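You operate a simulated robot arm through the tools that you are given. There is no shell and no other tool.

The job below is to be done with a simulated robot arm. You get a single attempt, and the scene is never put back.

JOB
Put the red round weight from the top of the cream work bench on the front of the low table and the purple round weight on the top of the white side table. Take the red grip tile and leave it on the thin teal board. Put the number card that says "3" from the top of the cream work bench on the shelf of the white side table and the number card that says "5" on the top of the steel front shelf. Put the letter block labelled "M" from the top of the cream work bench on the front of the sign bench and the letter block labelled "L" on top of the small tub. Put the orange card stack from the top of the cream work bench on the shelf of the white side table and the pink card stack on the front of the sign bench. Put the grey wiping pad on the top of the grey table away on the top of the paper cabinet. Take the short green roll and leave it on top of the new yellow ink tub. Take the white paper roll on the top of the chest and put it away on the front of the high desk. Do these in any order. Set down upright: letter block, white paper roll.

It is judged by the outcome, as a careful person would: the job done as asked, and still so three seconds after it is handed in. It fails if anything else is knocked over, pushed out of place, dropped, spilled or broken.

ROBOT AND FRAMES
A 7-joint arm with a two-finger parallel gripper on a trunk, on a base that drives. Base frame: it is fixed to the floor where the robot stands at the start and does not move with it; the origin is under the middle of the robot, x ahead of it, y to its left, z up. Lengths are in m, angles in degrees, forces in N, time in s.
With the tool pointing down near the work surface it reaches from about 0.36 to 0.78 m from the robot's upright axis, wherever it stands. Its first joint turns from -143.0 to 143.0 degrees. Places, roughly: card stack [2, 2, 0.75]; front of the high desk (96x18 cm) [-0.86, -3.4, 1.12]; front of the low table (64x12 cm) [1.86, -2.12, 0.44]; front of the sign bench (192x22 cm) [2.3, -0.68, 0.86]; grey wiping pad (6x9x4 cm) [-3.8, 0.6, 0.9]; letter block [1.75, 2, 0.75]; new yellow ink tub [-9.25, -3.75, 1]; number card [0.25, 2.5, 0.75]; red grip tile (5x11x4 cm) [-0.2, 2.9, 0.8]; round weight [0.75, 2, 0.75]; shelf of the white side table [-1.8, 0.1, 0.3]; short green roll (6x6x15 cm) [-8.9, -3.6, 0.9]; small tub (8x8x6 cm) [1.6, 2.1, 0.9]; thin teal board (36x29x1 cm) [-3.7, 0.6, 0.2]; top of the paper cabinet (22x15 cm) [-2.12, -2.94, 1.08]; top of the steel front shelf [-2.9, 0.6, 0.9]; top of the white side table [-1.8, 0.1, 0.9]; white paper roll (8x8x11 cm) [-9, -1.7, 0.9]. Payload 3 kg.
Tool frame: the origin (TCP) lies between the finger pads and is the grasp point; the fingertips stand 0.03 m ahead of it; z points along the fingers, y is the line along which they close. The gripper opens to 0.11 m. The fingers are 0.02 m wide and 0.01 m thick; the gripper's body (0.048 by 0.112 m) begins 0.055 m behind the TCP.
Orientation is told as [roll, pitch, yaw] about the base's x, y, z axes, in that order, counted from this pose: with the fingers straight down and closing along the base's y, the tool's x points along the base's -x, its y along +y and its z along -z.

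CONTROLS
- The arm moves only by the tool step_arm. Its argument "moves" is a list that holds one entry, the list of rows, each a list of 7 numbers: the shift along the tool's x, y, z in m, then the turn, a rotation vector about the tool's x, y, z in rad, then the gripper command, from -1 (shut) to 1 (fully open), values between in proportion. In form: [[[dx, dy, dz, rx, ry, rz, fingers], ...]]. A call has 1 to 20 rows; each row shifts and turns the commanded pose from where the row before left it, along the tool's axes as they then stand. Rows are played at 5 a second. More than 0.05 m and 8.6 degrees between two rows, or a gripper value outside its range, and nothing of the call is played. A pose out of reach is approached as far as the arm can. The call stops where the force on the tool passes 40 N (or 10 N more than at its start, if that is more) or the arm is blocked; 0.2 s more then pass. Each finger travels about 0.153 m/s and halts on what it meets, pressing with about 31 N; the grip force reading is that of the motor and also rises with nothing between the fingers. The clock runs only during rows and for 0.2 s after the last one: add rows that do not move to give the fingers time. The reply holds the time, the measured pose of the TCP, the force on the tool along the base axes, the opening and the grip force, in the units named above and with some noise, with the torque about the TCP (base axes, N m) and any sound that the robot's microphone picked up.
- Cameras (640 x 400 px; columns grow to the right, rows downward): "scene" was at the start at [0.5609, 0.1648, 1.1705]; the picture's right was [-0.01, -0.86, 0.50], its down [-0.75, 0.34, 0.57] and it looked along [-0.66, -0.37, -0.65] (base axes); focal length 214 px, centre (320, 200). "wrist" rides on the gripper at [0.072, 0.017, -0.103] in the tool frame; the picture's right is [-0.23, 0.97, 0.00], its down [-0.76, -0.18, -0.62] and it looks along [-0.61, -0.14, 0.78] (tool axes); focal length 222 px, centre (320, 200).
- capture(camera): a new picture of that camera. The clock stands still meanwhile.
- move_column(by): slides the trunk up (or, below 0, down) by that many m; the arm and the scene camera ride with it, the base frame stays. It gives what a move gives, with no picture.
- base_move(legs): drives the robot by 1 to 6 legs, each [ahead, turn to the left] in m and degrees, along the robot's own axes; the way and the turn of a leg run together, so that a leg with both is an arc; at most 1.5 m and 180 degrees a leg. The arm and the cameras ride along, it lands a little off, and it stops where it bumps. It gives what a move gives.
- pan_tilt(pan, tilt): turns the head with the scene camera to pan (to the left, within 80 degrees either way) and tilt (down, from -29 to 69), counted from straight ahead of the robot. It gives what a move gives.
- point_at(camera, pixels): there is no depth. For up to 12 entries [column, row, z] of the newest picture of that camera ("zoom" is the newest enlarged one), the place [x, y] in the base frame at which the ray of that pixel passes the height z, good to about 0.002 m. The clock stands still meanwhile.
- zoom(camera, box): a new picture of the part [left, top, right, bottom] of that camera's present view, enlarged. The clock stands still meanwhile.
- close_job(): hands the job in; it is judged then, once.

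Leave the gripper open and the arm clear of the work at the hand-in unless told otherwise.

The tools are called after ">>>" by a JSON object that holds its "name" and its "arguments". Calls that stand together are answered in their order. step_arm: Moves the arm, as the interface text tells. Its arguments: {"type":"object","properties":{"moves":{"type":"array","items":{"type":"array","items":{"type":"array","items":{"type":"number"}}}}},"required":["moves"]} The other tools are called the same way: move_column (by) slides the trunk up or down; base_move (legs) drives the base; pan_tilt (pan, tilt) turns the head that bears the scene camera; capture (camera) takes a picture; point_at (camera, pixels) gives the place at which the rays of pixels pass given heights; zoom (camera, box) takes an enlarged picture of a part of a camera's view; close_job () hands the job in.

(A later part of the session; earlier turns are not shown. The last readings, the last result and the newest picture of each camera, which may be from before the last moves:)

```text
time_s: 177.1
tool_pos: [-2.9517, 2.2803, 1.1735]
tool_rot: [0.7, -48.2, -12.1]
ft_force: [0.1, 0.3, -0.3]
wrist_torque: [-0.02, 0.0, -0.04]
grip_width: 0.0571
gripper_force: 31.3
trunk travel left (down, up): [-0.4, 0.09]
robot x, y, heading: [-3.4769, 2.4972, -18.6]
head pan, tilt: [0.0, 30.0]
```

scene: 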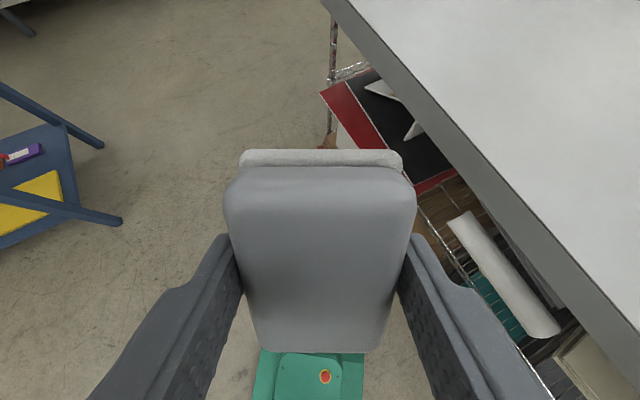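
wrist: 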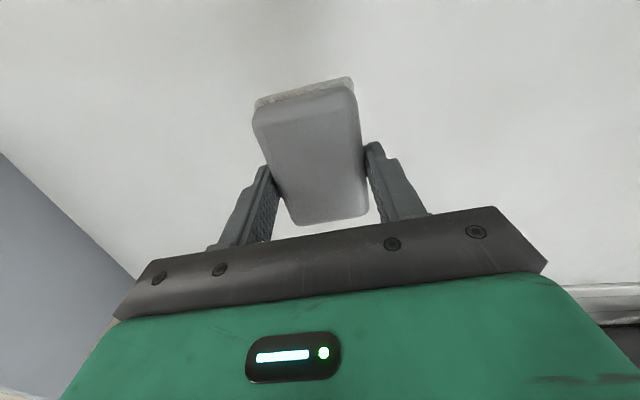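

Through the passage now: about 2.6 m toward (-1.0,1.72), then a right turn to face south.

>>> {"name": "base_move", "arguments": {"legs": [[0, 1.2], [1.3, 0], [1.3, 0], [0, -50]]}}

>>> {"name": "pan_tilt", "arguments": {"pan": 0, "tilt": -20}}

>>> {"name": "capture", "arguments": {"camera": "scene"}}

```text
time_s: 192.7
tool_pos: [-0.7694, 1.1158, 1.1748]
tool_rot: [0.7, -48.2, -60.9]
ft_force: [-1.0, 0.0, -1.4]
wrist_torque: [-0.01, 0.03, -0.02]
grip_width: 0.0551
gripper_force: 31.2
trunk travel left (down, up): [-0.4, 0.09]
robot x, y, heading: [-0.9274, 1.6638, -67.5]
head pan, tilt: [0.0, 30.0]
```

```text
time_s: 193.8
tool_pos: [-0.7687, 1.1147, 1.1749]
tool_rot: [0.7, -48.2, -60.9]
ft_force: [-0.4, 0.0, -0.8]
wrist_torque: [0.0, 0.03, 0.03]
grip_width: 0.0553
gripper_force: 31.1
trunk travel left (down, up): [-0.4, 0.09]
robot x, y, heading: [-0.9265, 1.6637, -66.7]
head pan, tilt: [0.0, -20.0]
```

```text
taken
```

scene: 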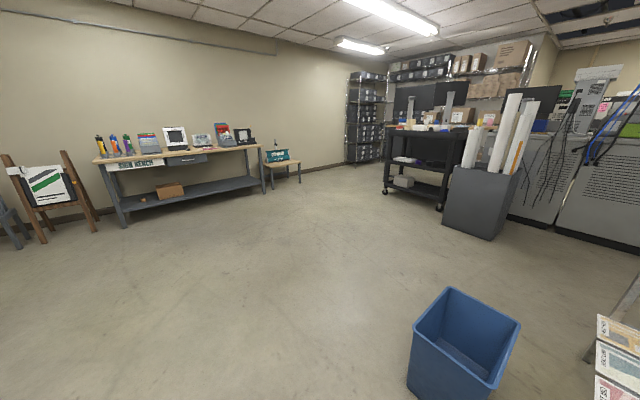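

I see the sign bench, the low table, the black cart (420,165) with a desk and monitors behind it, the dark bin with rolls (480,205), and the grey copier at right. I'll measure their floor points and zoom in on the region around the desk.

>>> {"name": "point_at", "arguments": {"camera": "scene", "pixels": [[384, 193, 0.0], [440, 209, 0.0], [443, 224, 0.0], [500, 241, 0.0], [518, 215, 0.0], [620, 262, 0.0], [410, 395, 0.0], [300, 180, 0.0], [270, 190, 0.0]]}}

>>> {"name": "zoom", "arguments": {"camera": "scene", "box": [340, 50, 640, 240]}}

```text
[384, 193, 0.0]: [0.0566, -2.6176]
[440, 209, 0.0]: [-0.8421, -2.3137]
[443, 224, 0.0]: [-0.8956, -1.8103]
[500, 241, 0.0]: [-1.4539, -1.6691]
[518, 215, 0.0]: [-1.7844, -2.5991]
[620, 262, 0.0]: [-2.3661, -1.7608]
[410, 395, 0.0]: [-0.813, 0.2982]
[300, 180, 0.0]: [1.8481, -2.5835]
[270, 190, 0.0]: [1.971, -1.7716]
```

```text
2.11 times, centred on (490, 145) of scene
```

zoom: 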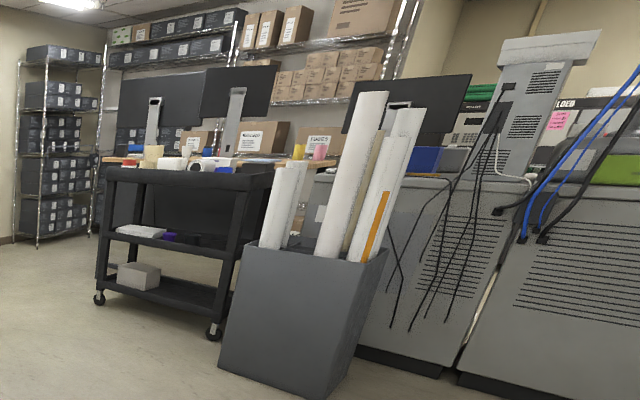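

The high desk with monitors lies behind the black cart, and the copiers block the west. I'll drive across open floor to about (0.6,-1.6) and look south-west from there.

>>> {"name": "base_move", "arguments": {"legs": [[0, 2], [1.3, 0], [1.3, 0], [0.9, 0]]}}

>>> {"name": "capture", "arguments": {"camera": "scene"}}

>>> {"name": "pan_tilt", "arguments": {"pan": -40, "tilt": -20}}

>>> {"name": "capture", "arguments": {"camera": "scene"}}

```text
time_s: 211.1
tool_pos: [0.7177, -2.0248, 1.1759]
tool_rot: [0.7, -48.2, -58.9]
ft_force: [-0.3, 0.3, -0.3]
wrist_torque: [-0.02, -0.01, 0.02]
grip_width: 0.0551
gripper_force: 31.4
trunk travel left (down, up): [-0.4, 0.09]
robot x, y, heading: [0.5404, -1.4837, -65.0]
head pan, tilt: [0.0, -20.0]
```

```text
taken
```

scene: 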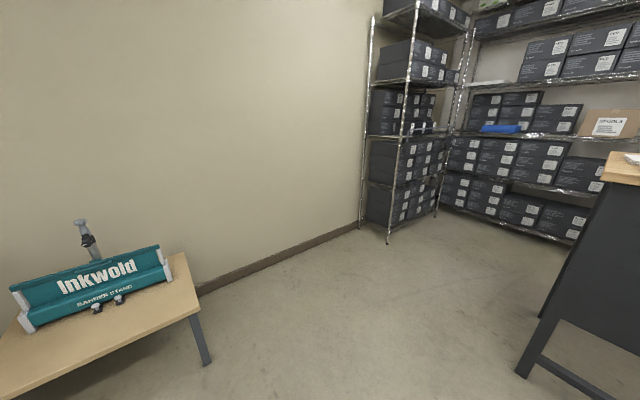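

```text
time_s: 212.2
tool_pos: [0.7162, -2.0252, 1.176]
tool_rot: [0.7, -48.1, -58.9]
ft_force: [-0.5, 0.4, -1.1]
wrist_torque: [0.03, -0.03, 0.02]
grip_width: 0.0551
gripper_force: 30.9
trunk travel left (down, up): [-0.4, 0.09]
robot x, y, heading: [0.5407, -1.4809, -65.4]
head pan, tilt: [-40.0, -20.0]
```

```text
taken
```

scene: 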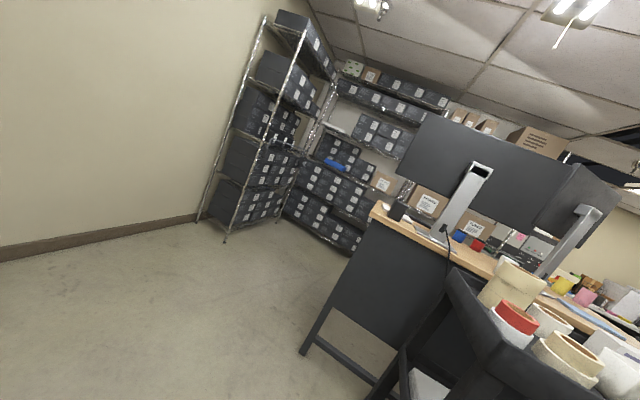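

The high desk's back with monitors faces me, so its front is on the south side. I'll measure its east-end leg and the shelving for the passage.

>>> {"name": "point_at", "arguments": {"camera": "scene", "pixels": [[303, 352, 0.0], [375, 392, 0.0], [225, 242, 0.0], [350, 253, 0.0], [375, 210, 1.08], [330, 240, 0.0], [195, 220, 0.0]]}}

```text
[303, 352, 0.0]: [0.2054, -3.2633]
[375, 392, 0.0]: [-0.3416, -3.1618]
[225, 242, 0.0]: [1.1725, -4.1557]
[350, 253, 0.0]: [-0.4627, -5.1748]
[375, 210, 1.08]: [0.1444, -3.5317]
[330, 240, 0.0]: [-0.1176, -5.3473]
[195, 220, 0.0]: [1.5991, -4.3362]
```

The desk's east end is near (0.2,-3.3), with a passage to the shelving at (1.17,-4.16). I'll drive to (0.8,-3.2), then turn toward the south aisle and look.

>>> {"name": "base_move", "arguments": {"legs": [[0, -16], [0.85, 0], [0.85, 0], [0, -40]]}}

>>> {"name": "pan_tilt", "arguments": {"pan": -30, "tilt": -20}}

>>> {"name": "capture", "arguments": {"camera": "scene"}}

```text
time_s: 223.6
tool_pos: [0.449, -3.6033, 1.1766]
tool_rot: [0.7, -48.3, -115.3]
ft_force: [0.6, 0.0, -0.5]
wrist_torque: [0.03, 0.01, 0.0]
grip_width: 0.055
gripper_force: 31.1
trunk travel left (down, up): [-0.4, 0.09]
robot x, y, heading: [0.8291, -3.1664, -121.2]
head pan, tilt: [-40.0, -20.0]
```

```text
time_s: 224.3
tool_pos: [0.4509, -3.6032, 1.1773]
tool_rot: [0.7, -48.3, -115.2]
ft_force: [0.1, -0.2, -1.2]
wrist_torque: [0.03, 0.05, -0.02]
grip_width: 0.0551
gripper_force: 30.9
trunk travel left (down, up): [-0.4, 0.09]
robot x, y, heading: [0.8287, -3.1654, -121.4]
head pan, tilt: [-30.0, -20.0]
```

```text
taken
```

scene: 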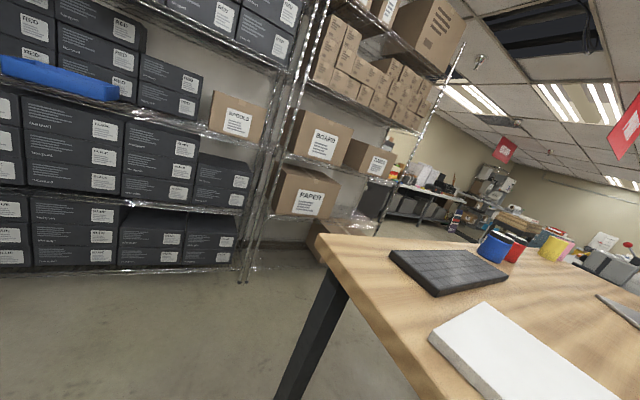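

The desk's wooden top, with a keyboard and a white pad, is ahead. Its front edge faces the shelving. I'll measure the aisle.

>>> {"name": "point_at", "arguments": {"camera": "scene", "pixels": [[243, 281, 0.0], [318, 240, 1.1], [120, 274, 0.0], [20, 280, 0.0], [430, 395, 1.1], [310, 255, 0.0], [480, 240, 1.1]]}}

>>> {"name": "pan_tilt", "arguments": {"pan": -70, "tilt": -15}}

>>> {"name": "capture", "arguments": {"camera": "scene"}}

```text
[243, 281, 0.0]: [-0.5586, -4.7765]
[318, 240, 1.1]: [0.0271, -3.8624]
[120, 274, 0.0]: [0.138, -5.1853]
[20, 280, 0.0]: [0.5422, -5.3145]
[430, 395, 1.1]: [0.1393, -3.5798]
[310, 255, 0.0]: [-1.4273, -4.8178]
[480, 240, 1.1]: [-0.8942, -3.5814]
```

```text
time_s: 225.4
tool_pos: [0.45, -3.6014, 1.1765]
tool_rot: [0.7, -48.2, -115.2]
ft_force: [-0.2, 0.4, -1.1]
wrist_torque: [0.02, -0.03, -0.01]
grip_width: 0.0553
gripper_force: 30.9
trunk travel left (down, up): [-0.4, 0.09]
robot x, y, heading: [0.8252, -3.1674, -121.3]
head pan, tilt: [-70.0, -15.0]
```

```text
taken
```

scene: 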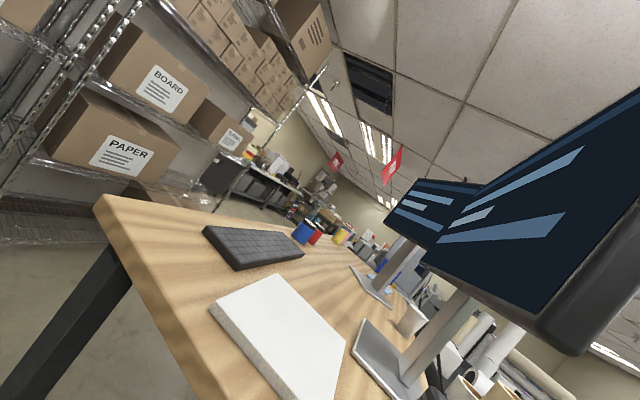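

The monitors' screens face the south side, so that's the desk front. The aisle there is about 1.06 m wide, so I'll retract the arm (tool down, pulled in) before driving in.

>>> {"name": "step_arm", "arguments": {"moves": [[[0, 0, 0, 0, 0.14, 0, -1], [0, 0, 0, 0, 0.14, 0, -1], [0, 0, 0, 0, 0.14, 0, -1], [0, 0, 0, 0, 0.14, 0, -1], [0, 0, 0, 0, 0.14, 0, -1], [0, 0, 0, 0, 0.14, 0, -1], [0.04, 0, -0.02, 0, 0, 0, -1], [0.04, 0, -0.02, 0, 0, 0, -1], [0.04, 0, -0.02, 0, 0, 0, -1], [0.04, 0, -0.02, 0, 0, 0, -1], [0, 0, 0, 0, 0, 0, -1]]]}}

```text
time_s: 227.8
tool_pos: [0.5162, -3.4551, 1.2557]
tool_rot: [0.6, -0.1, -114.7]
ft_force: [0.5, 0.0, -1.4]
wrist_torque: [-0.05, 0.06, -0.02]
grip_width: 0.0552
gripper_force: 31.0
trunk travel left (down, up): [-0.4, 0.09]
robot x, y, heading: [0.8245, -3.1693, -121.4]
head pan, tilt: [-70.0, -15.0]
```

Retracted to 0.42 m. I'll raise the trunk for clearance, drive into the aisle to about (0.33,-4.3), and turn right to face along it.

>>> {"name": "move_column", "arguments": {"by": 0.08}}

>>> {"name": "base_move", "arguments": {"legs": [[0, 8.5], [1.25, 0], [0, -60]]}}

>>> {"name": "pan_tilt", "arguments": {"pan": 0, "tilt": -29}}

>>> {"name": "capture", "arguments": {"camera": "scene"}}

```text
time_s: 229.0
tool_pos: [0.515, -3.4562, 1.3358]
tool_rot: [0.5, -0.1, -114.8]
ft_force: [0.6, -0.1, -1.2]
wrist_torque: [0.0, 0.0, -0.03]
grip_width: 0.0551
gripper_force: 31.0
trunk travel left (down, up): [-0.48, 0.01]
robot x, y, heading: [0.8225, -3.1644, -121.1]
head pan, tilt: [-70.0, -15.0]
```

```text
time_s: 238.4
tool_pos: [-0.0576, -4.2089, 1.3359]
tool_rot: [0.5, -0.1, -165.9]
ft_force: [-0.2, -0.1, -1.3]
wrist_torque: [-0.03, 0.01, -0.01]
grip_width: 0.0549
gripper_force: 31.2
trunk travel left (down, up): [-0.48, 0.01]
robot x, y, heading: [0.3641, -4.2994, -172.3]
head pan, tilt: [-70.0, -15.0]
```

```text
time_s: 239.8
tool_pos: [-0.0591, -4.2084, 1.3361]
tool_rot: [0.5, -0.2, -166.0]
ft_force: [0.2, 0.0, -1.7]
wrist_torque: [0.02, -0.03, 0.0]
grip_width: 0.0551
gripper_force: 31.0
trunk travel left (down, up): [-0.48, 0.01]
robot x, y, heading: [0.362, -4.2982, -172.5]
head pan, tilt: [0.0, -28.6]
```

```text
taken
```

scene: 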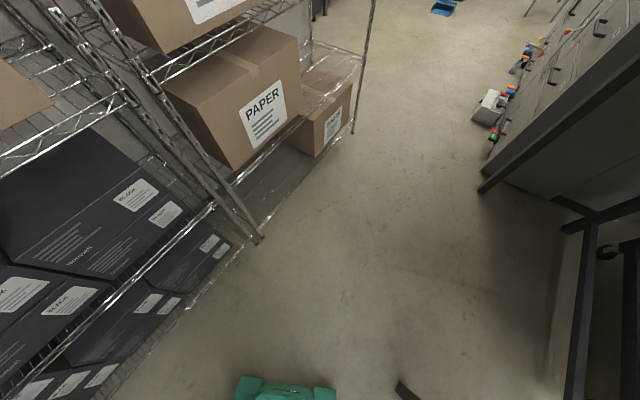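

The aisle runs ahead, with shelving at left (foot at (258,240)), the desk at right and copiers beyond. I'll measure before driving through.

>>> {"name": "point_at", "arguments": {"camera": "scene", "pixels": [[258, 242, 0.0], [352, 134, 0.0], [485, 192, 0.0], [400, 390, 0.0], [490, 165, 0.0], [345, 155, 0.25], [470, 115, 0.3]]}}

```text
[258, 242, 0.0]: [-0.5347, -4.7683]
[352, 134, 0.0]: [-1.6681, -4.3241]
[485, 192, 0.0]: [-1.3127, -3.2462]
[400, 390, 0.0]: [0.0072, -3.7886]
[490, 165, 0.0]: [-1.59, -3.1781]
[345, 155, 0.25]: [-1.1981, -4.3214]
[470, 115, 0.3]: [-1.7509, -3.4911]
```

The aisle's clear line runs parallel to the desk. I'll drive 0.45 m, turn right about 30°, go on 1.0 m, and then look.

>>> {"name": "base_move", "arguments": {"legs": [[0.45, 0], [0, -29.6], [1.0, 0]]}}

>>> {"name": "capture", "arguments": {"camera": "scene"}}

>>> {"name": "pan_tilt", "arguments": {"pan": -60, "tilt": -20}}

>>> {"name": "capture", "arguments": {"camera": "scene"}}

```text
time_s: 248.6
tool_pos: [-1.3001, -3.7037, 1.3354]
tool_rot: [0.5, -0.1, 163.8]
ft_force: [-0.8, -0.8, -1.1]
wrist_torque: [0.05, 0.0, 0.01]
grip_width: 0.055
gripper_force: 30.9
trunk travel left (down, up): [-0.48, 0.01]
robot x, y, heading: [-0.9823, -3.9914, 157.6]
head pan, tilt: [0.0, -28.6]
```

```text
taken
```

scene: 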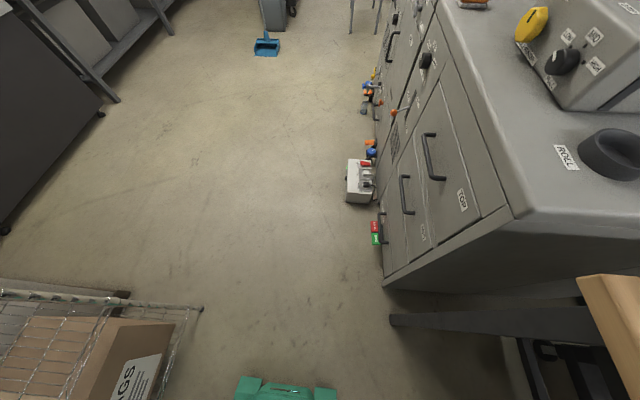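

```text
time_s: 249.9
tool_pos: [-1.2994, -3.7041, 1.3368]
tool_rot: [0.6, -0.1, 163.8]
ft_force: [0.8, -0.8, -2.1]
wrist_torque: [0.0, 0.0, -0.04]
grip_width: 0.0553
gripper_force: 31.2
trunk travel left (down, up): [-0.48, 0.01]
robot x, y, heading: [-0.9836, -3.9957, 157.5]
head pan, tilt: [-60.0, -20.0]
```

```text
taken
```

scene: 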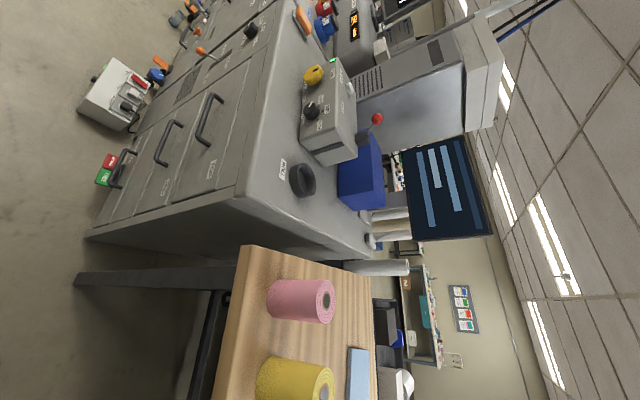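

The paper cabinet (grey drawers) adjoins the desk's west end, with a control box and a black round object on top. I'll measure its corner and the surroundings in this view.

>>> {"name": "point_at", "arguments": {"camera": "scene", "pixels": [[238, 197, 1.08], [300, 20, 1.08], [303, 180, 1.1], [320, 160, 1.1], [88, 238, 0.0], [100, 165, 0.1], [80, 110, 0.1], [240, 250, 1.12]]}}

>>> {"name": "zoom", "arguments": {"camera": "scene", "box": [200, 0, 420, 220]}}

```text
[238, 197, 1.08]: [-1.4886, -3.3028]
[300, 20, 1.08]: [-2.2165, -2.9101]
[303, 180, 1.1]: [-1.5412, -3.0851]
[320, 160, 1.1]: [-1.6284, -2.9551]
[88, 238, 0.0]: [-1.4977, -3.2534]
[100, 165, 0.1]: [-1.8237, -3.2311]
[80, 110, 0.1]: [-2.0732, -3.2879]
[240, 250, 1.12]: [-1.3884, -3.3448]
```

```text
1.82 times, centred on (310, 110) of scene
```

zoom: 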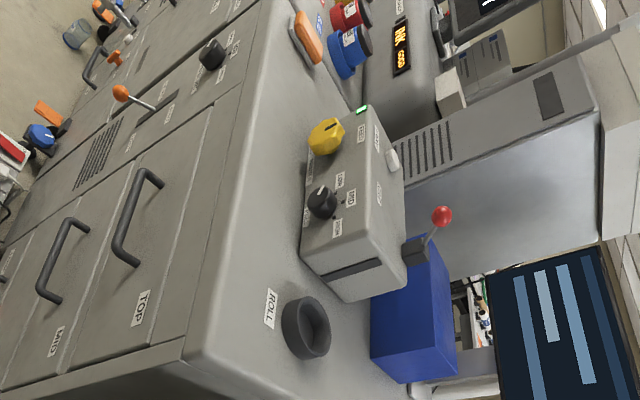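

The target patch on the cabinet top is about 0.72 m along from its corner (-1.49,-3.30) and 0.11 m inside the front edge. I'll drive to about (-2.37,-3.59), turn to face the cabinet, and look down at it.

>>> {"name": "base_move", "arguments": {"legs": [[0, 6], [1.44, 0], [0, -47], [0, -47]]}}

>>> {"name": "pan_tilt", "arguments": {"pan": 0, "tilt": -29}}

>>> {"name": "capture", "arguments": {"camera": "scene"}}

```text
time_s: 259.6
tool_pos: [-2.3511, -3.1396, 1.3387]
tool_rot: [0.5, -0.3, 120.4]
ft_force: [-0.5, -0.7, -0.9]
wrist_torque: [0.02, 0.0, 0.03]
grip_width: 0.0552
gripper_force: 31.4
trunk travel left (down, up): [-0.48, 0.01]
robot x, y, heading: [-2.3405, -3.5841, 113.9]
head pan, tilt: [-60.0, -20.0]
heard: click
stopped in leg 3: the robot was blocked; the commanded pose is now the measured one
```

```text
time_s: 260.9
tool_pos: [-2.3497, -3.1383, 1.3381]
tool_rot: [0.4, -0.2, 120.4]
ft_force: [-0.8, -0.4, -0.7]
wrist_torque: [-0.01, -0.01, 0.02]
grip_width: 0.0552
gripper_force: 31.3
trunk travel left (down, up): [-0.48, 0.01]
robot x, y, heading: [-2.3411, -3.5797, 113.8]
head pan, tilt: [0.0, -28.6]
```

```text
taken
```

scene: 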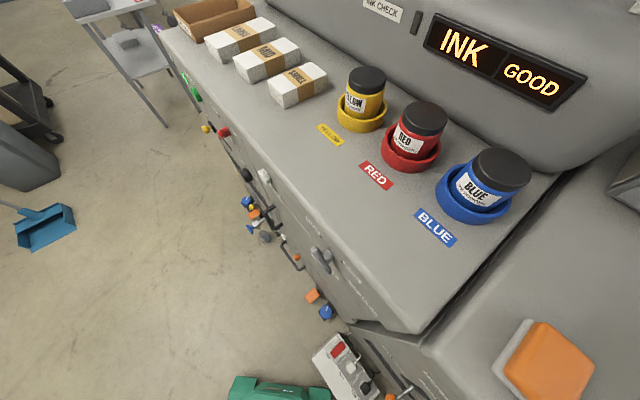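

I heard a click, and the turn stopped. There's a low control box with a red rocker at (345,365) next to the base. I'll zoom in to see what was touched.

>>> {"name": "zoom", "arguments": {"camera": "scene", "box": [220, 240, 460, 400]}}

>>> {"name": "pan_tilt", "arguments": {"pan": -20, "tilt": 10}}

>>> {"name": "capture", "arguments": {"camera": "scene"}}

```text
2.50 times, centred on (340, 320) of scene
```

zoom: 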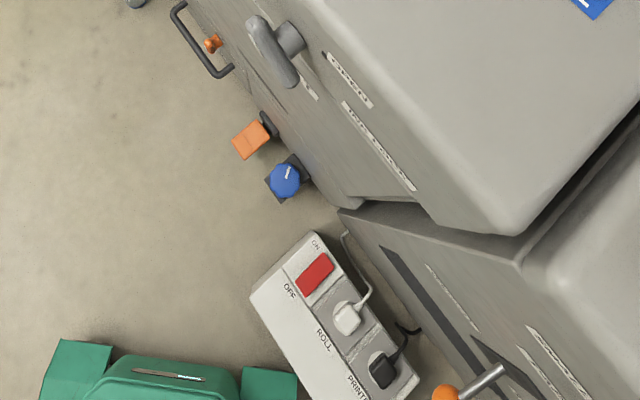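

```text
time_s: 262.0
tool_pos: [-2.349, -3.1381, 1.3379]
tool_rot: [0.4, -0.1, 120.4]
ft_force: [-0.4, 0.8, -0.8]
wrist_torque: [-0.01, -0.03, -0.01]
grip_width: 0.0546
gripper_force: 30.6
trunk travel left (down, up): [-0.48, 0.01]
robot x, y, heading: [-2.3407, -3.5816, 113.8]
head pan, tilt: [-20.0, 10.0]
```

```text
taken
```

scene: 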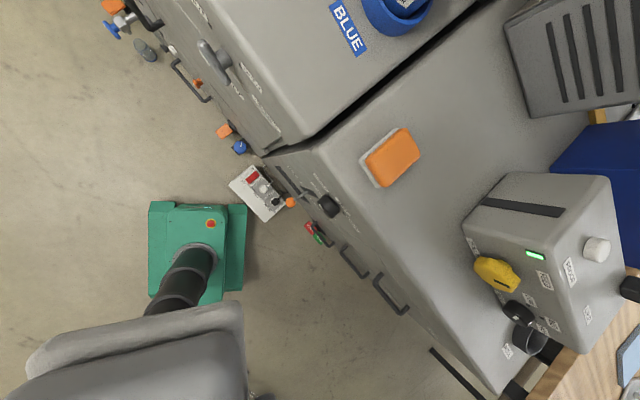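

It's a power-strip-like box on the floor beside the cabinet, and the base's right pod is touching its corner. I'll measure its corners now to compare with where it was in the earlier view (I computed about (-2.01,-3.31), (-1.93,-3.13), (-2.33,-3.19), (-2.30,-3.00)).

>>> {"name": "zoom", "arguments": {"camera": "scene", "box": [140, 130, 340, 255]}}

>>> {"name": "point_at", "arguments": {"camera": "scene", "pixels": [[229, 183, 0.1], [253, 165, 0.1], [287, 205, 0.1], [264, 223, 0.1], [247, 204, 0.2], [205, 202, 0.2], [150, 202, 0.2]]}}

```text
3.20 times, centred on (240, 192) of scene
```

zoom: 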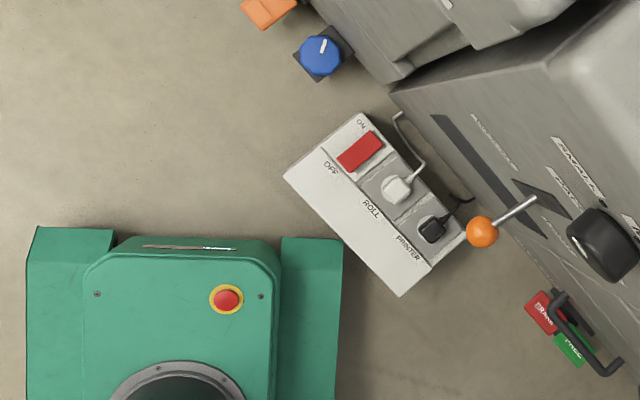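

```text
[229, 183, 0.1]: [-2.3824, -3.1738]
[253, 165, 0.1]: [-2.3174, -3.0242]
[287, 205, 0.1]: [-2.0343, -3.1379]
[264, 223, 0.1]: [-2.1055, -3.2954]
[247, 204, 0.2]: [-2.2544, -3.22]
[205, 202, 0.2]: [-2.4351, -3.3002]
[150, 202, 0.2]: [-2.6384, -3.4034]
```

The corners agree within a few cm with my rough earlier estimate, and the geometry says the pod's corner circle only just grazes the strip. I'll back straight off from it, and also read where the orange sponge and the free patch on the cabinet are.

>>> {"name": "point_at", "arguments": {"camera": "scene", "pixels": [[390, 157, 1.1], [432, 200, 1.08], [360, 160, 1.08], [383, 187, 1.08], [478, 268, 1.08], [500, 390, 1.08], [264, 155, 1.08], [320, 145, 1.08]]}}

>>> {"name": "base_move", "arguments": {"legs": [[-0.17, 0]]}}

>>> {"name": "capture", "arguments": {"camera": "scene"}}

```text
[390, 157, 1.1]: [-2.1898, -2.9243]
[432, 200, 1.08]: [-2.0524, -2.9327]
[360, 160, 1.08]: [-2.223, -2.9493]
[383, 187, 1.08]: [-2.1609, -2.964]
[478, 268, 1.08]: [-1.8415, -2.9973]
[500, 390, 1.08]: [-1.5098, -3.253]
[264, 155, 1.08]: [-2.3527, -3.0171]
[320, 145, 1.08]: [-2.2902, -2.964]
```

```text
time_s: 263.4
tool_pos: [-2.2803, -3.2949, 1.3383]
tool_rot: [0.3, -0.2, 120.3]
ft_force: [0.9, -1.1, 0.1]
wrist_torque: [0.0, -0.02, -0.01]
grip_width: 0.0551
gripper_force: 31.3
trunk travel left (down, up): [-0.48, 0.01]
robot x, y, heading: [-2.2733, -3.7364, 113.7]
head pan, tilt: [-20.0, 10.0]
```

```text
taken
```

scene: 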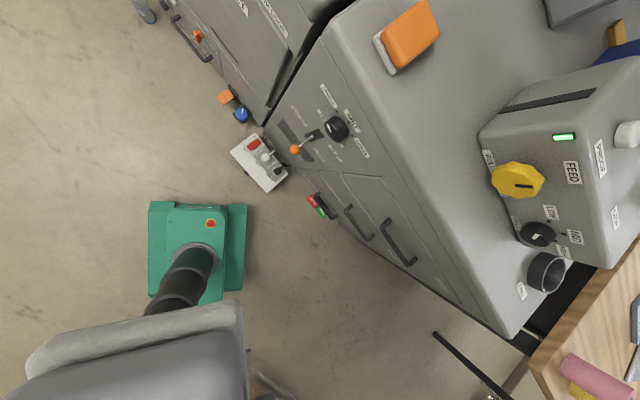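

I'm clear of the strip. I'll turn right to face the cabinet squarely, move forward 0.1 m (leaving about 8–10 cm to the strip), and look down on the target patch.

>>> {"name": "base_move", "arguments": {"legs": [[0, -44.5]]}}

>>> {"name": "pan_tilt", "arguments": {"pan": 0, "tilt": 0}}

>>> {"name": "capture", "arguments": {"camera": "scene"}}

```text
time_s: 265.9
tool_pos: [-1.9716, -3.4102, 1.3384]
tool_rot: [0.5, -0.1, 76.7]
ft_force: [-0.3, -0.2, -1.5]
wrist_torque: [-0.03, -0.04, 0.0]
grip_width: 0.055
gripper_force: 30.8
trunk travel left (down, up): [-0.48, 0.01]
robot x, y, heading: [-2.295, -3.7261, 70.2]
head pan, tilt: [-20.0, 10.0]
```

```text
time_s: 266.7
tool_pos: [-1.9719, -3.4093, 1.339]
tool_rot: [0.4, 0.0, 76.6]
ft_force: [0.1, -0.5, 0.0]
wrist_torque: [-0.03, -0.03, -0.01]
grip_width: 0.0549
gripper_force: 30.7
trunk travel left (down, up): [-0.48, 0.01]
robot x, y, heading: [-2.294, -3.729, 70.5]
head pan, tilt: [0.0, 0.0]
```

```text
taken
```

scene: 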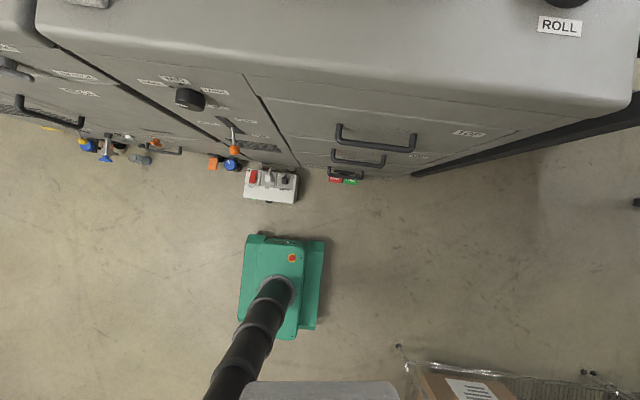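

The strip lies ahead of the base with about 0.19 m of gap. I'll move forward 0.1 m, then extend the arm toward the patch.

>>> {"name": "base_move", "arguments": {"legs": [[0.1, 0]]}}

>>> {"name": "step_arm", "arguments": {"moves": [[[-0.045, 0, -0.005, 0, 0, 0, -1], [-0.045, 0, 0, 0, 0, 0, -1], [-0.045, 0, 0, 0, 0, 0, -1], [-0.045, 0, 0, 0, 0, 0, -1], [0, 0, 0, 0, 0, 0, -1]]]}}

>>> {"name": "capture", "arguments": {"camera": "scene"}}

```text
time_s: 267.9
tool_pos: [-1.9364, -3.3132, 1.3382]
tool_rot: [0.5, -0.1, 76.6]
ft_force: [1.3, 0.1, -0.3]
wrist_torque: [-0.02, 0.02, 0.0]
grip_width: 0.0552
gripper_force: 30.9
trunk travel left (down, up): [-0.48, 0.01]
robot x, y, heading: [-2.2581, -3.6329, 70.4]
head pan, tilt: [0.0, 0.0]
```

```text
time_s: 269.1
tool_pos: [-1.8931, -3.1392, 1.347]
tool_rot: [0.5, -0.1, 76.6]
ft_force: [0.1, 0.8, -1.8]
wrist_torque: [-0.03, -0.03, 0.02]
grip_width: 0.0551
gripper_force: 30.9
trunk travel left (down, up): [-0.48, 0.01]
robot x, y, heading: [-2.2574, -3.6345, 70.4]
head pan, tilt: [0.0, 0.0]
```

```text
taken
```

scene: 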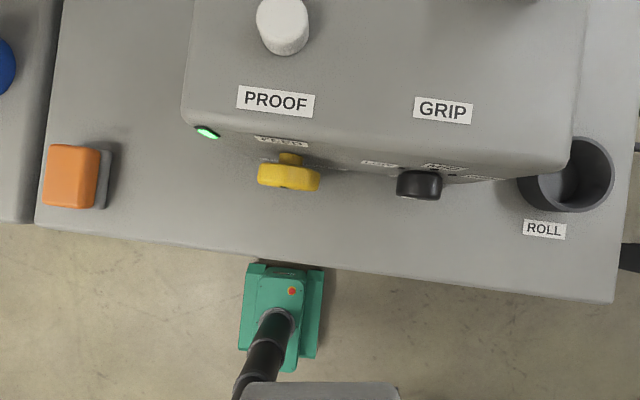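

A clear top view: the orange sponge is at (75,177), the control box with its yellow knob at (288,178), and free top between them around (175,185). I'll get the coordinates.

>>> {"name": "point_at", "arguments": {"camera": "scene", "pixels": [[175, 185, 1.08], [150, 180, 1.08], [112, 180, 1.08], [258, 180, 1.12], [175, 243, 1.08], [185, 125, 1.2], [40, 222, 1.08]]}}

```text
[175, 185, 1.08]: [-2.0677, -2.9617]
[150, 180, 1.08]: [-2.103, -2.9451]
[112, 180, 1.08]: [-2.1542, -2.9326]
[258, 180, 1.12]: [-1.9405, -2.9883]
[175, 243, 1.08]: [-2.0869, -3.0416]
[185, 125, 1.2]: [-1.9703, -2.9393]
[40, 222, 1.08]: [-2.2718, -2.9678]
```

Target (-2.083,-2.952), keeping clear of the orange sponge. I'll move left first, then forward, then down to about z 1.17.

>>> {"name": "step_arm", "arguments": {"moves": [[[0, 0.0456, 0, 0, 0, 0, -1], [0, 0.0456, 0, 0, 0, 0, -1], [0, 0.0456, 0, 0, 0, 0, -1], [0, 0.0456, 0, 0, 0, 0, -1], [0, 0.0456, 0, 0, 0, 0, -1], [-0.046, 0, 0, 0, 0, 0, -1], [-0.046, 0, 0, 0, 0, 0, -1], [-0.046, 0, 0, 0, 0, 0, -1], [0, 0, 0.045, 0, 0, 0, -1], [0, 0, 0.045, 0, 0, 0, -1], [0, 0, 0.045, 0, 0, 0, -1], [0, 0, 0.035, 0, 0, 0, -1], [0, 0, 0, 0, 0, 0, -1]]]}}

>>> {"name": "pan_tilt", "arguments": {"pan": 0, "tilt": 35}}

>>> {"name": "capture", "arguments": {"camera": "scene"}}

>>> {"name": "capture", "arguments": {"camera": "wrist"}}

```text
time_s: 271.9
tool_pos: [-2.0896, -2.9611, 1.1769]
tool_rot: [0.5, -0.2, 76.5]
ft_force: [-0.1, -0.3, -0.9]
wrist_torque: [0.0, 0.01, 0.0]
grip_width: 0.0552
gripper_force: 31.1
out of reach, approached as far as the arm can: row 8
trunk travel left (down, up): [-0.48, 0.01]
robot x, y, heading: [-2.2564, -3.634, 70.5]
head pan, tilt: [0.0, 0.0]
```

```text
time_s: 272.9
tool_pos: [-2.0895, -2.9631, 1.1779]
tool_rot: [0.4, 0.0, 76.6]
ft_force: [-0.5, 0.3, -0.4]
wrist_torque: [-0.01, -0.02, 0.01]
grip_width: 0.0549
gripper_force: 30.8
trunk travel left (down, up): [-0.48, 0.01]
robot x, y, heading: [-2.2565, -3.6326, 70.4]
head pan, tilt: [0.0, 35.0]
```

```text
taken
```

scene: 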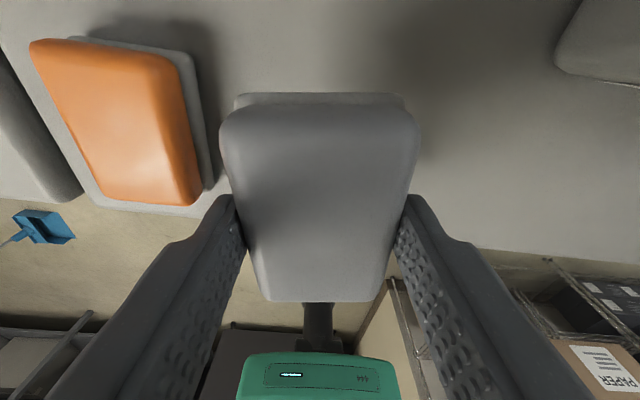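

```text
taken
```

wrist: 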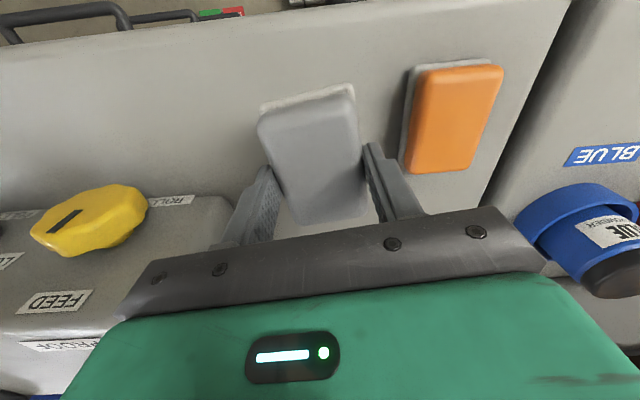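

It's clear of both the orange sponge and the knob. I'll shift 8 mm away from the sponge and lower slowly.

>>> {"name": "step_arm", "arguments": {"moves": [[[0, -0.008, 0.01, 0, 0, 0, -1], [0, 0, 0.015, 0, 0, 0, -1], [0, 0, 0.01, 0, 0, 0, -1], [0, 0, 0, 0, 0, 0, -1]]]}}

>>> {"name": "capture", "arguments": {"camera": "wrist"}}

```text
time_s: 273.9
tool_pos: [-2.0833, -2.9657, 1.142]
tool_rot: [0.5, -0.1, 76.6]
ft_force: [-0.1, -1.0, -0.8]
wrist_torque: [0.01, 0.01, -0.02]
grip_width: 0.0551
gripper_force: 30.6
trunk travel left (down, up): [-0.48, 0.01]
robot x, y, heading: [-2.2567, -3.6336, 70.4]
head pan, tilt: [0.0, 35.0]
```

```text
taken
```

wrist: 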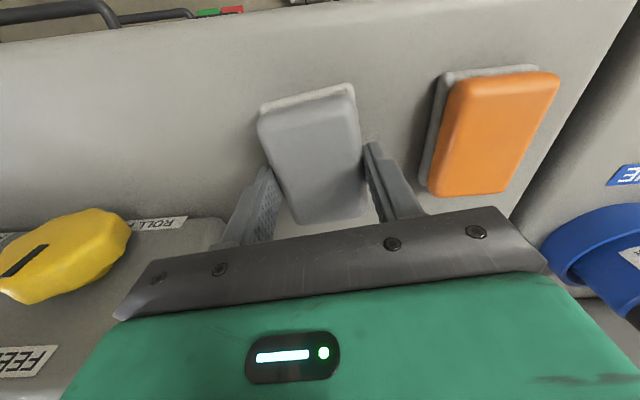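

No contact yet. I'll continue in 4–5 mm steps.

>>> {"name": "step_arm", "arguments": {"moves": [[[0, 0, 0.005, 0, 0, 0, -1], [0, 0, 0.005, 0, 0, 0, -1], [0, 0, 0, 0, 0, 0, -1]]]}}

>>> {"name": "step_arm", "arguments": {"moves": [[[0, 0, 0.004, 0, 0, 0, -1], [0, 0, 0.004, 0, 0, 0, -1], [0, 0, 0, 0, 0, 0, -1]]]}}

```text
time_s: 274.7
tool_pos: [-2.0835, -2.9647, 1.132]
tool_rot: [0.3, -0.1, 76.6]
ft_force: [-0.2, -0.7, -0.4]
wrist_torque: [-0.01, -0.02, 0.03]
grip_width: 0.0551
gripper_force: 31.0
trunk travel left (down, up): [-0.48, 0.01]
robot x, y, heading: [-2.2589, -3.6325, 70.3]
head pan, tilt: [0.0, 35.0]
```

```text
time_s: 275.5
tool_pos: [-2.0823, -2.963, 1.1237]
tool_rot: [0.4, 0.0, 76.6]
ft_force: [0.1, 0.9, -0.6]
wrist_torque: [-0.01, 0.02, 0.01]
grip_width: 0.055
gripper_force: 31.0
trunk travel left (down, up): [-0.48, 0.01]
robot x, y, heading: [-2.2576, -3.6307, 70.4]
head pan, tilt: [0.0, 35.0]
```

Still free at 1.124. I'll go a few more small steps and check the view.

>>> {"name": "step_arm", "arguments": {"moves": [[[0, 0, 0.004, 0, 0, 0, -1], [0, 0, 0.004, 0, 0, 0, -1], [0, 0, 0, 0, 0, 0, -1]]]}}

>>> {"name": "capture", "arguments": {"camera": "wrist"}}

```text
time_s: 276.1
tool_pos: [-2.0816, -2.9617, 1.1229]
tool_rot: [0.4, -0.7, 76.7]
ft_force: [-1.3, -3.7, 19.4]
wrist_torque: [-0.44, -0.19, -0.05]
grip_width: 0.055
gripper_force: 31.3
trunk travel left (down, up): [-0.48, 0.01]
robot x, y, heading: [-2.2563, -3.6307, 70.3]
head pan, tilt: [0.0, 35.0]
stopped in row 3: the force on the tool passed its limit at 44 N (the readings are from after the stop); the commanded pose is now the measured one
```

```text
taken
```

wrist: 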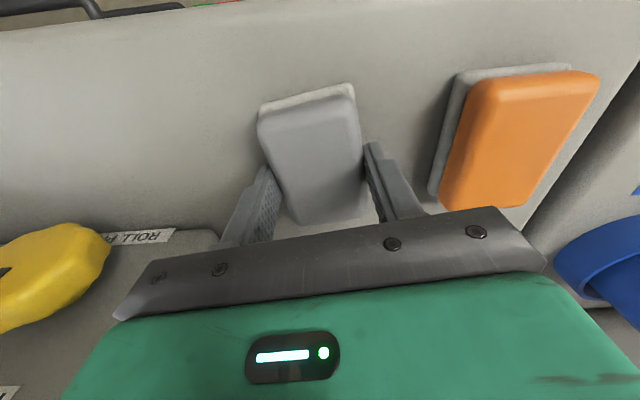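

Contact at TCP z 1.123: the pad is on the cabinet. I'll ease up 2 mm, open gently, and rise.

>>> {"name": "step_arm", "arguments": {"moves": [[[0, 0, -0.002, 0, 0, 0, -1], [0, 0, 0, 0, 0, 0, 0.3], [0, 0, 0, 0, 0, 0, 0.4], [0, 0, -0.02, 0, 0, 0, 0.4], [0, 0, -0.04, 0, 0, 0, 0.4], [0, 0, -0.045, 0, 0, 0, 0.4], [0, 0, -0.045, 0, 0, 0, 0.4], [0, 0, -0.045, 0, 0, 0, 0.4], [0, 0, 0, 0, 0, 0, 0.4]]]}}

>>> {"name": "capture", "arguments": {"camera": "wrist"}}

>>> {"name": "pan_tilt", "arguments": {"pan": 0, "tilt": 10}}

>>> {"name": "capture", "arguments": {"camera": "scene"}}

```text
time_s: 278.1
tool_pos: [-2.0785, -2.9638, 1.3153]
tool_rot: [0.4, -0.6, 76.6]
ft_force: [-0.1, 0.4, -0.6]
wrist_torque: [-0.01, 0.0, 0.03]
grip_width: 0.0772
gripper_force: 0.0
trunk travel left (down, up): [-0.48, 0.01]
robot x, y, heading: [-2.2564, -3.6319, 70.4]
head pan, tilt: [0.0, 35.0]
```

```text
taken
```

wrist: 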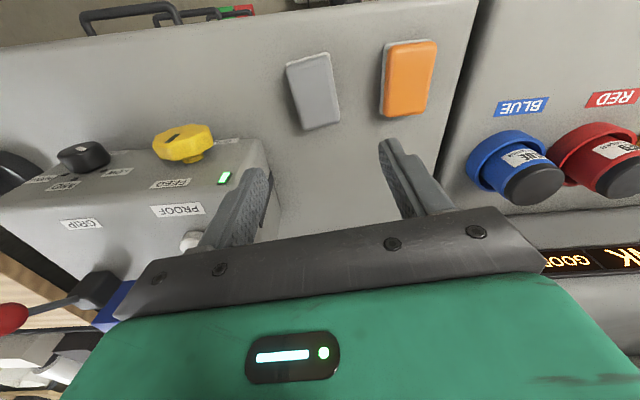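

```text
time_s: 279.0
tool_pos: [-2.0771, -2.9632, 1.3153]
tool_rot: [0.6, -0.6, 76.6]
ft_force: [0.5, 0.0, -0.3]
wrist_torque: [0.01, 0.02, 0.01]
grip_width: 0.077
gripper_force: 0.1
trunk travel left (down, up): [-0.48, 0.01]
robot x, y, heading: [-2.2581, -3.6266, 70.3]
head pan, tilt: [0.0, 10.0]
```

```text
taken
```

scene: 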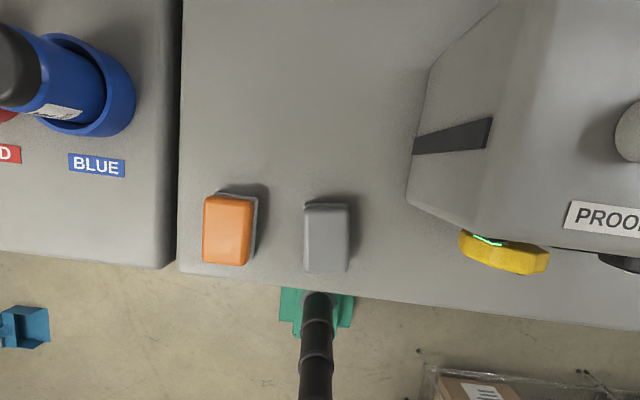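

The grey pad sits next to the orange sponge on the paper cabinet, done. Next I'll head west for the paper roll and the green roll. I'll retract the arm, back off from the power strip before turning, then look west.

>>> {"name": "step_arm", "arguments": {"moves": [[[0.045, 0, 0, 0, 0, 0, 1], [0.045, 0, 0, 0, 0, 0, 1], [0.045, 0, 0, 0, 0, 0, 1], [0.045, 0, 0, 0, 0, 0, 1], [0.03, 0, 0, 0, 0, 0, 1], [0, 0, 0, 0, 0, 0, 1]]]}}

>>> {"name": "base_move", "arguments": {"legs": [[-0.16, 0]]}}

>>> {"name": "capture", "arguments": {"camera": "scene"}}

```text
time_s: 280.4
tool_pos: [-2.1284, -3.1665, 1.3117]
tool_rot: [0.5, -0.6, 76.5]
ft_force: [-0.3, -0.1, 0.0]
wrist_torque: [-0.01, 0.01, 0.02]
grip_width: 0.1098
gripper_force: 0.0
trunk travel left (down, up): [-0.48, 0.01]
robot x, y, heading: [-2.2549, -3.6282, 70.5]
head pan, tilt: [0.0, 10.0]
```

```text
time_s: 281.8
tool_pos: [-2.1803, -3.3196, 1.3126]
tool_rot: [0.5, -0.6, 76.2]
ft_force: [0.1, 0.1, -0.2]
wrist_torque: [-0.04, -0.03, 0.01]
grip_width: 0.1099
gripper_force: 0.0
trunk travel left (down, up): [-0.48, 0.01]
robot x, y, heading: [-2.3093, -3.7817, 69.9]
head pan, tilt: [0.0, 10.0]
```

```text
taken
```

scene: 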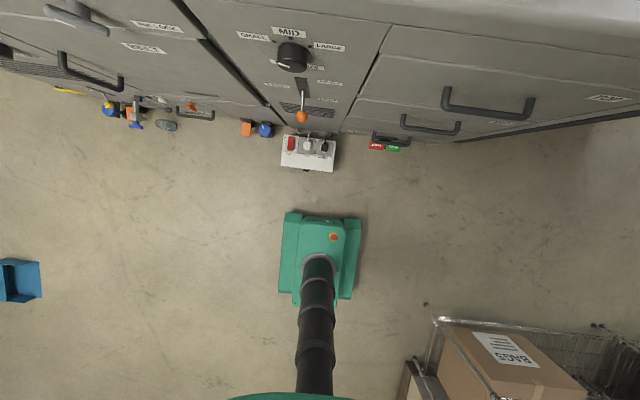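

There's plenty of room around the base now. I'll turn left to face west and raise the tool for a survey.

>>> {"name": "base_move", "arguments": {"legs": [[0, 45], [0, 45]]}}

>>> {"name": "step_arm", "arguments": {"moves": [[[0, 0, 0, 0, -0.14, 0, 1], [0, 0, 0, 0, -0.14, 0, 1], [0, 0, 0.01, 0, -0.14, 0, 1], [0, 0, 0.01, 0, -0.14, 0, 1], [0, 0, 0.01, 0, -0.14, 0, 1], [0, 0, 0.02, 0, -0.14, 0, 1], [0, 0, 0.02, 0, -0.14, 0, 1], [0, 0, 0, 0, 0, 0, 1]]]}}

>>> {"name": "pan_tilt", "arguments": {"pan": 0, "tilt": -15}}

>>> {"name": "capture", "arguments": {"camera": "scene"}}

```text
time_s: 286.5
tool_pos: [-2.7773, -3.6628, 1.3114]
tool_rot: [0.5, -0.5, 167.7]
ft_force: [-0.4, 0.9, 0.3]
wrist_torque: [-0.01, -0.05, 0.01]
grip_width: 0.1103
gripper_force: 0.0
trunk travel left (down, up): [-0.48, 0.01]
robot x, y, heading: [-2.2948, -3.7298, 160.7]
head pan, tilt: [0.0, 10.0]
```

```text
time_s: 288.3
tool_pos: [-2.8384, -3.6495, 1.2691]
tool_rot: [0.7, -56.5, 167.0]
ft_force: [-0.9, 0.4, -0.5]
wrist_torque: [-0.01, 0.0, 0.03]
grip_width: 0.1102
gripper_force: 0.1
out of reach, approached as far as the arm can: row 7
trunk travel left (down, up): [-0.48, 0.01]
robot x, y, heading: [-2.2917, -3.7302, 160.5]
head pan, tilt: [0.0, 10.0]
```

```text
time_s: 289.2
tool_pos: [-2.8375, -3.6496, 1.2692]
tool_rot: [0.8, -56.6, 167.0]
ft_force: [-0.5, -0.5, -0.1]
wrist_torque: [0.0, -0.02, 0.06]
grip_width: 0.11
gripper_force: 0.0
trunk travel left (down, up): [-0.48, 0.01]
robot x, y, heading: [-2.2963, -3.7307, 160.5]
head pan, tilt: [0.0, -15.0]
```

```text
taken
```

scene: 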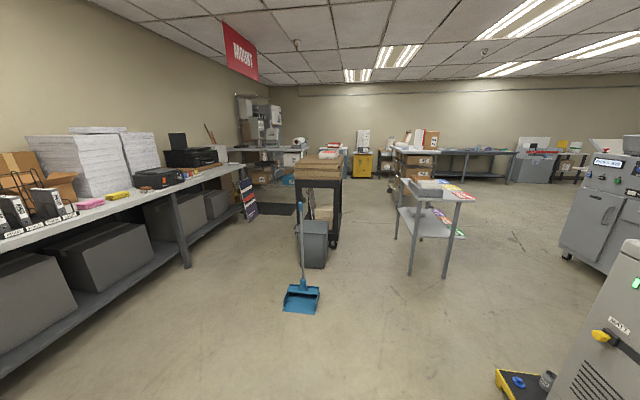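

There's a good view to the west: a left wall bench, a dark cart with boards, a bin and dustpan, a swatch cart, and far wall units. I'll zoom into the far area.

>>> {"name": "zoom", "arguments": {"camera": "scene", "box": [220, 80, 440, 220]}}

>>> {"name": "point_at", "arguments": {"camera": "scene", "pixels": [[300, 313, 0.0], [315, 268, 0.0], [188, 268, 0.0], [335, 246, 0.0], [410, 275, 0.0], [445, 278, 0.0], [397, 237, 0.0], [250, 219, 0.0], [300, 180, 0.0], [375, 180, 0.0]]}}

```text
2.86 times, centred on (330, 150) of scene
```

zoom: 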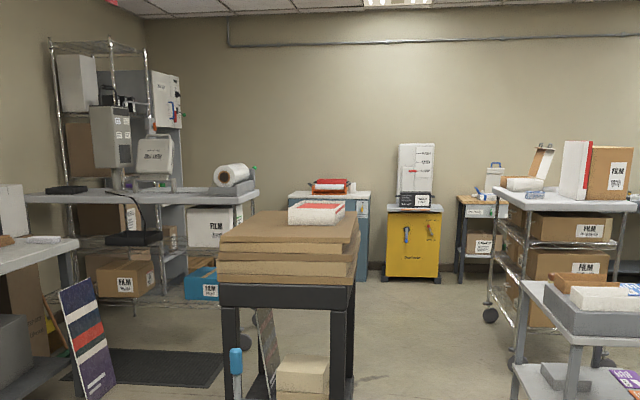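

```text
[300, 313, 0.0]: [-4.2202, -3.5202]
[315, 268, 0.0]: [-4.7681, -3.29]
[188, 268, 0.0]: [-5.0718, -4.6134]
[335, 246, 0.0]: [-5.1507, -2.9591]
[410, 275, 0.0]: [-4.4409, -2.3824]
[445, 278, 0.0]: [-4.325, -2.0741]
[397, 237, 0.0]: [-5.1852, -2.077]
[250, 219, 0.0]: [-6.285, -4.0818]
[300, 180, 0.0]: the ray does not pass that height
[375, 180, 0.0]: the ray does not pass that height
```

The white roll on the chest should be around the blue cabinet straight across, and the ink area is the wire table at left. The left gap, between the bin and the wall bench, is about 1.3 m wide. I'll measure the mat and leaning board further on.

>>> {"name": "point_at", "arguments": {"camera": "scene", "pixels": [[246, 216, 0.0], [296, 215, 0.0], [293, 204, 0.0], [258, 203, 0.0], [302, 287, 0.0], [283, 308, 0.0], [305, 206, 0.6], [327, 268, 0.0], [345, 230, 0.0]]}}

>>> {"name": "zoom", "arguments": {"camera": "scene", "box": [180, 140, 340, 330]}}

```text
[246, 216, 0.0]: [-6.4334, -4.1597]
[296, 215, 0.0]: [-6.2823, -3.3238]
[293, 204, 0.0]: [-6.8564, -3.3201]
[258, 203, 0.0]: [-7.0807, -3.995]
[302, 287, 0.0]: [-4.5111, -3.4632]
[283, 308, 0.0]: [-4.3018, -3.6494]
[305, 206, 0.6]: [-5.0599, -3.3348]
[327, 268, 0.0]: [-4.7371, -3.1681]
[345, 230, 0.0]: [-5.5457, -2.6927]
```

```text
2.11 times, centred on (260, 235) of scene
```

zoom: 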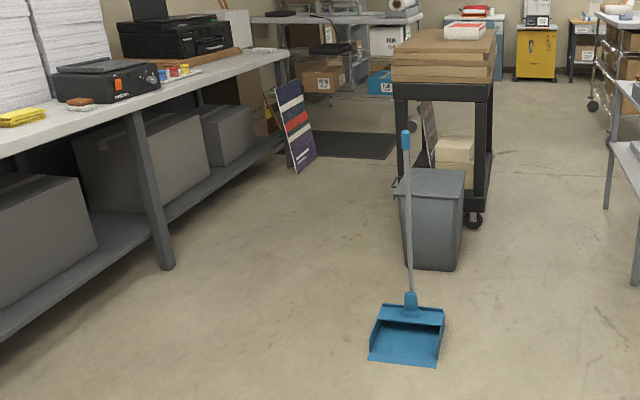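

The straight lane between the dark cart and the swatch cart is about 0.8 m wide and lies almost exactly ahead, leading right to the far side. I'll line up with its centre at (-4.0,-2.97) first.

>>> {"name": "base_move", "arguments": {"legs": [[0, -4.6], [0.95, 0], [0.9, 0], [0, 3.2]]}}

>>> {"name": "capture", "arguments": {"camera": "scene"}}

```text
time_s: 299.2
tool_pos: [-4.4669, -2.8629, 1.2682]
tool_rot: [0.8, -56.4, 163.8]
ft_force: [0.1, 0.4, 0.2]
wrist_torque: [0.0, 0.05, 0.02]
grip_width: 0.1101
gripper_force: 0.0
trunk travel left (down, up): [-0.48, 0.01]
robot x, y, heading: [-3.9285, -2.9736, 157.6]
head pan, tilt: [0.0, -15.0]
```

```text
taken
```

scene: 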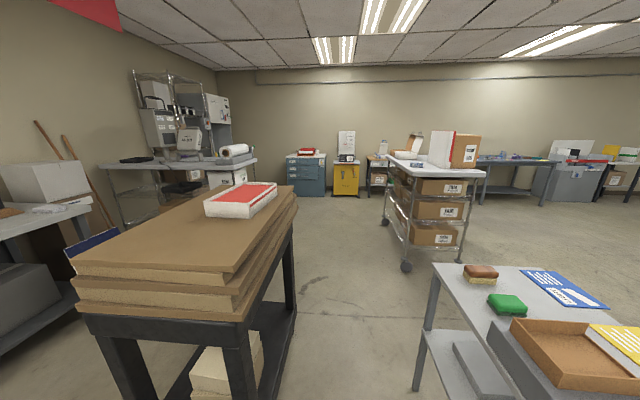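

The lane is right ahead, between the dark cart's right side and the swatch cart's left leg. I'll measure once more before passing through.

>>> {"name": "point_at", "arguments": {"camera": "scene", "pixels": [[418, 388, 0.0], [290, 308, 0.0], [297, 190, 1.0], [240, 318, 0.9], [404, 270, 0.0], [384, 224, 0.0], [459, 260, 0.0], [435, 268, 0.85]]}}

```text
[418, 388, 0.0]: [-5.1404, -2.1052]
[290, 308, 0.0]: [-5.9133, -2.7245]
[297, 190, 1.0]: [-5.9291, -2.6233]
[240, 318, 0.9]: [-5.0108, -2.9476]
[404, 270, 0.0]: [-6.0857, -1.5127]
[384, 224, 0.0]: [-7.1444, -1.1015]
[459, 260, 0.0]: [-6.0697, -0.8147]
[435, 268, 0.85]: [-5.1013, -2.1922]
```

Lane from about -4.54 to -3.87 across, and I'm at -4.18, which is centred. I'll drive through 2.2 m.

>>> {"name": "base_move", "arguments": {"legs": [[0, 1.5], [1.1, 0], [1.2, 0]]}}

>>> {"name": "capture", "arguments": {"camera": "scene"}}

```text
time_s: 310.8
tool_pos: [-6.6017, -2.0219, 1.2694]
tool_rot: [0.8, -56.6, 163.8]
ft_force: [-0.9, -0.1, 0.2]
wrist_torque: [0.01, -0.01, 0.01]
grip_width: 0.11
gripper_force: 0.0
trunk travel left (down, up): [-0.48, 0.01]
robot x, y, heading: [-6.0602, -2.1324, 157.6]
head pan, tilt: [0.0, -15.0]
```

```text
taken
```

scene: 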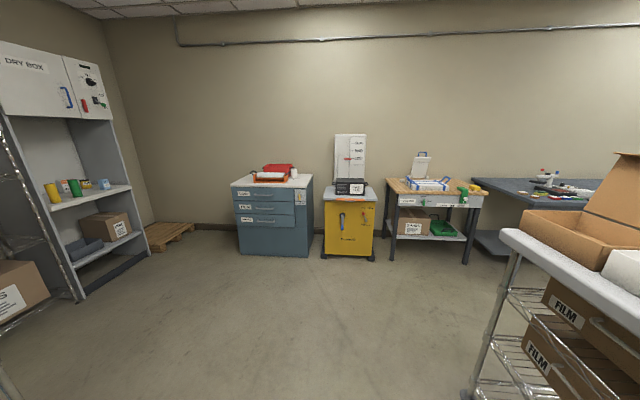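

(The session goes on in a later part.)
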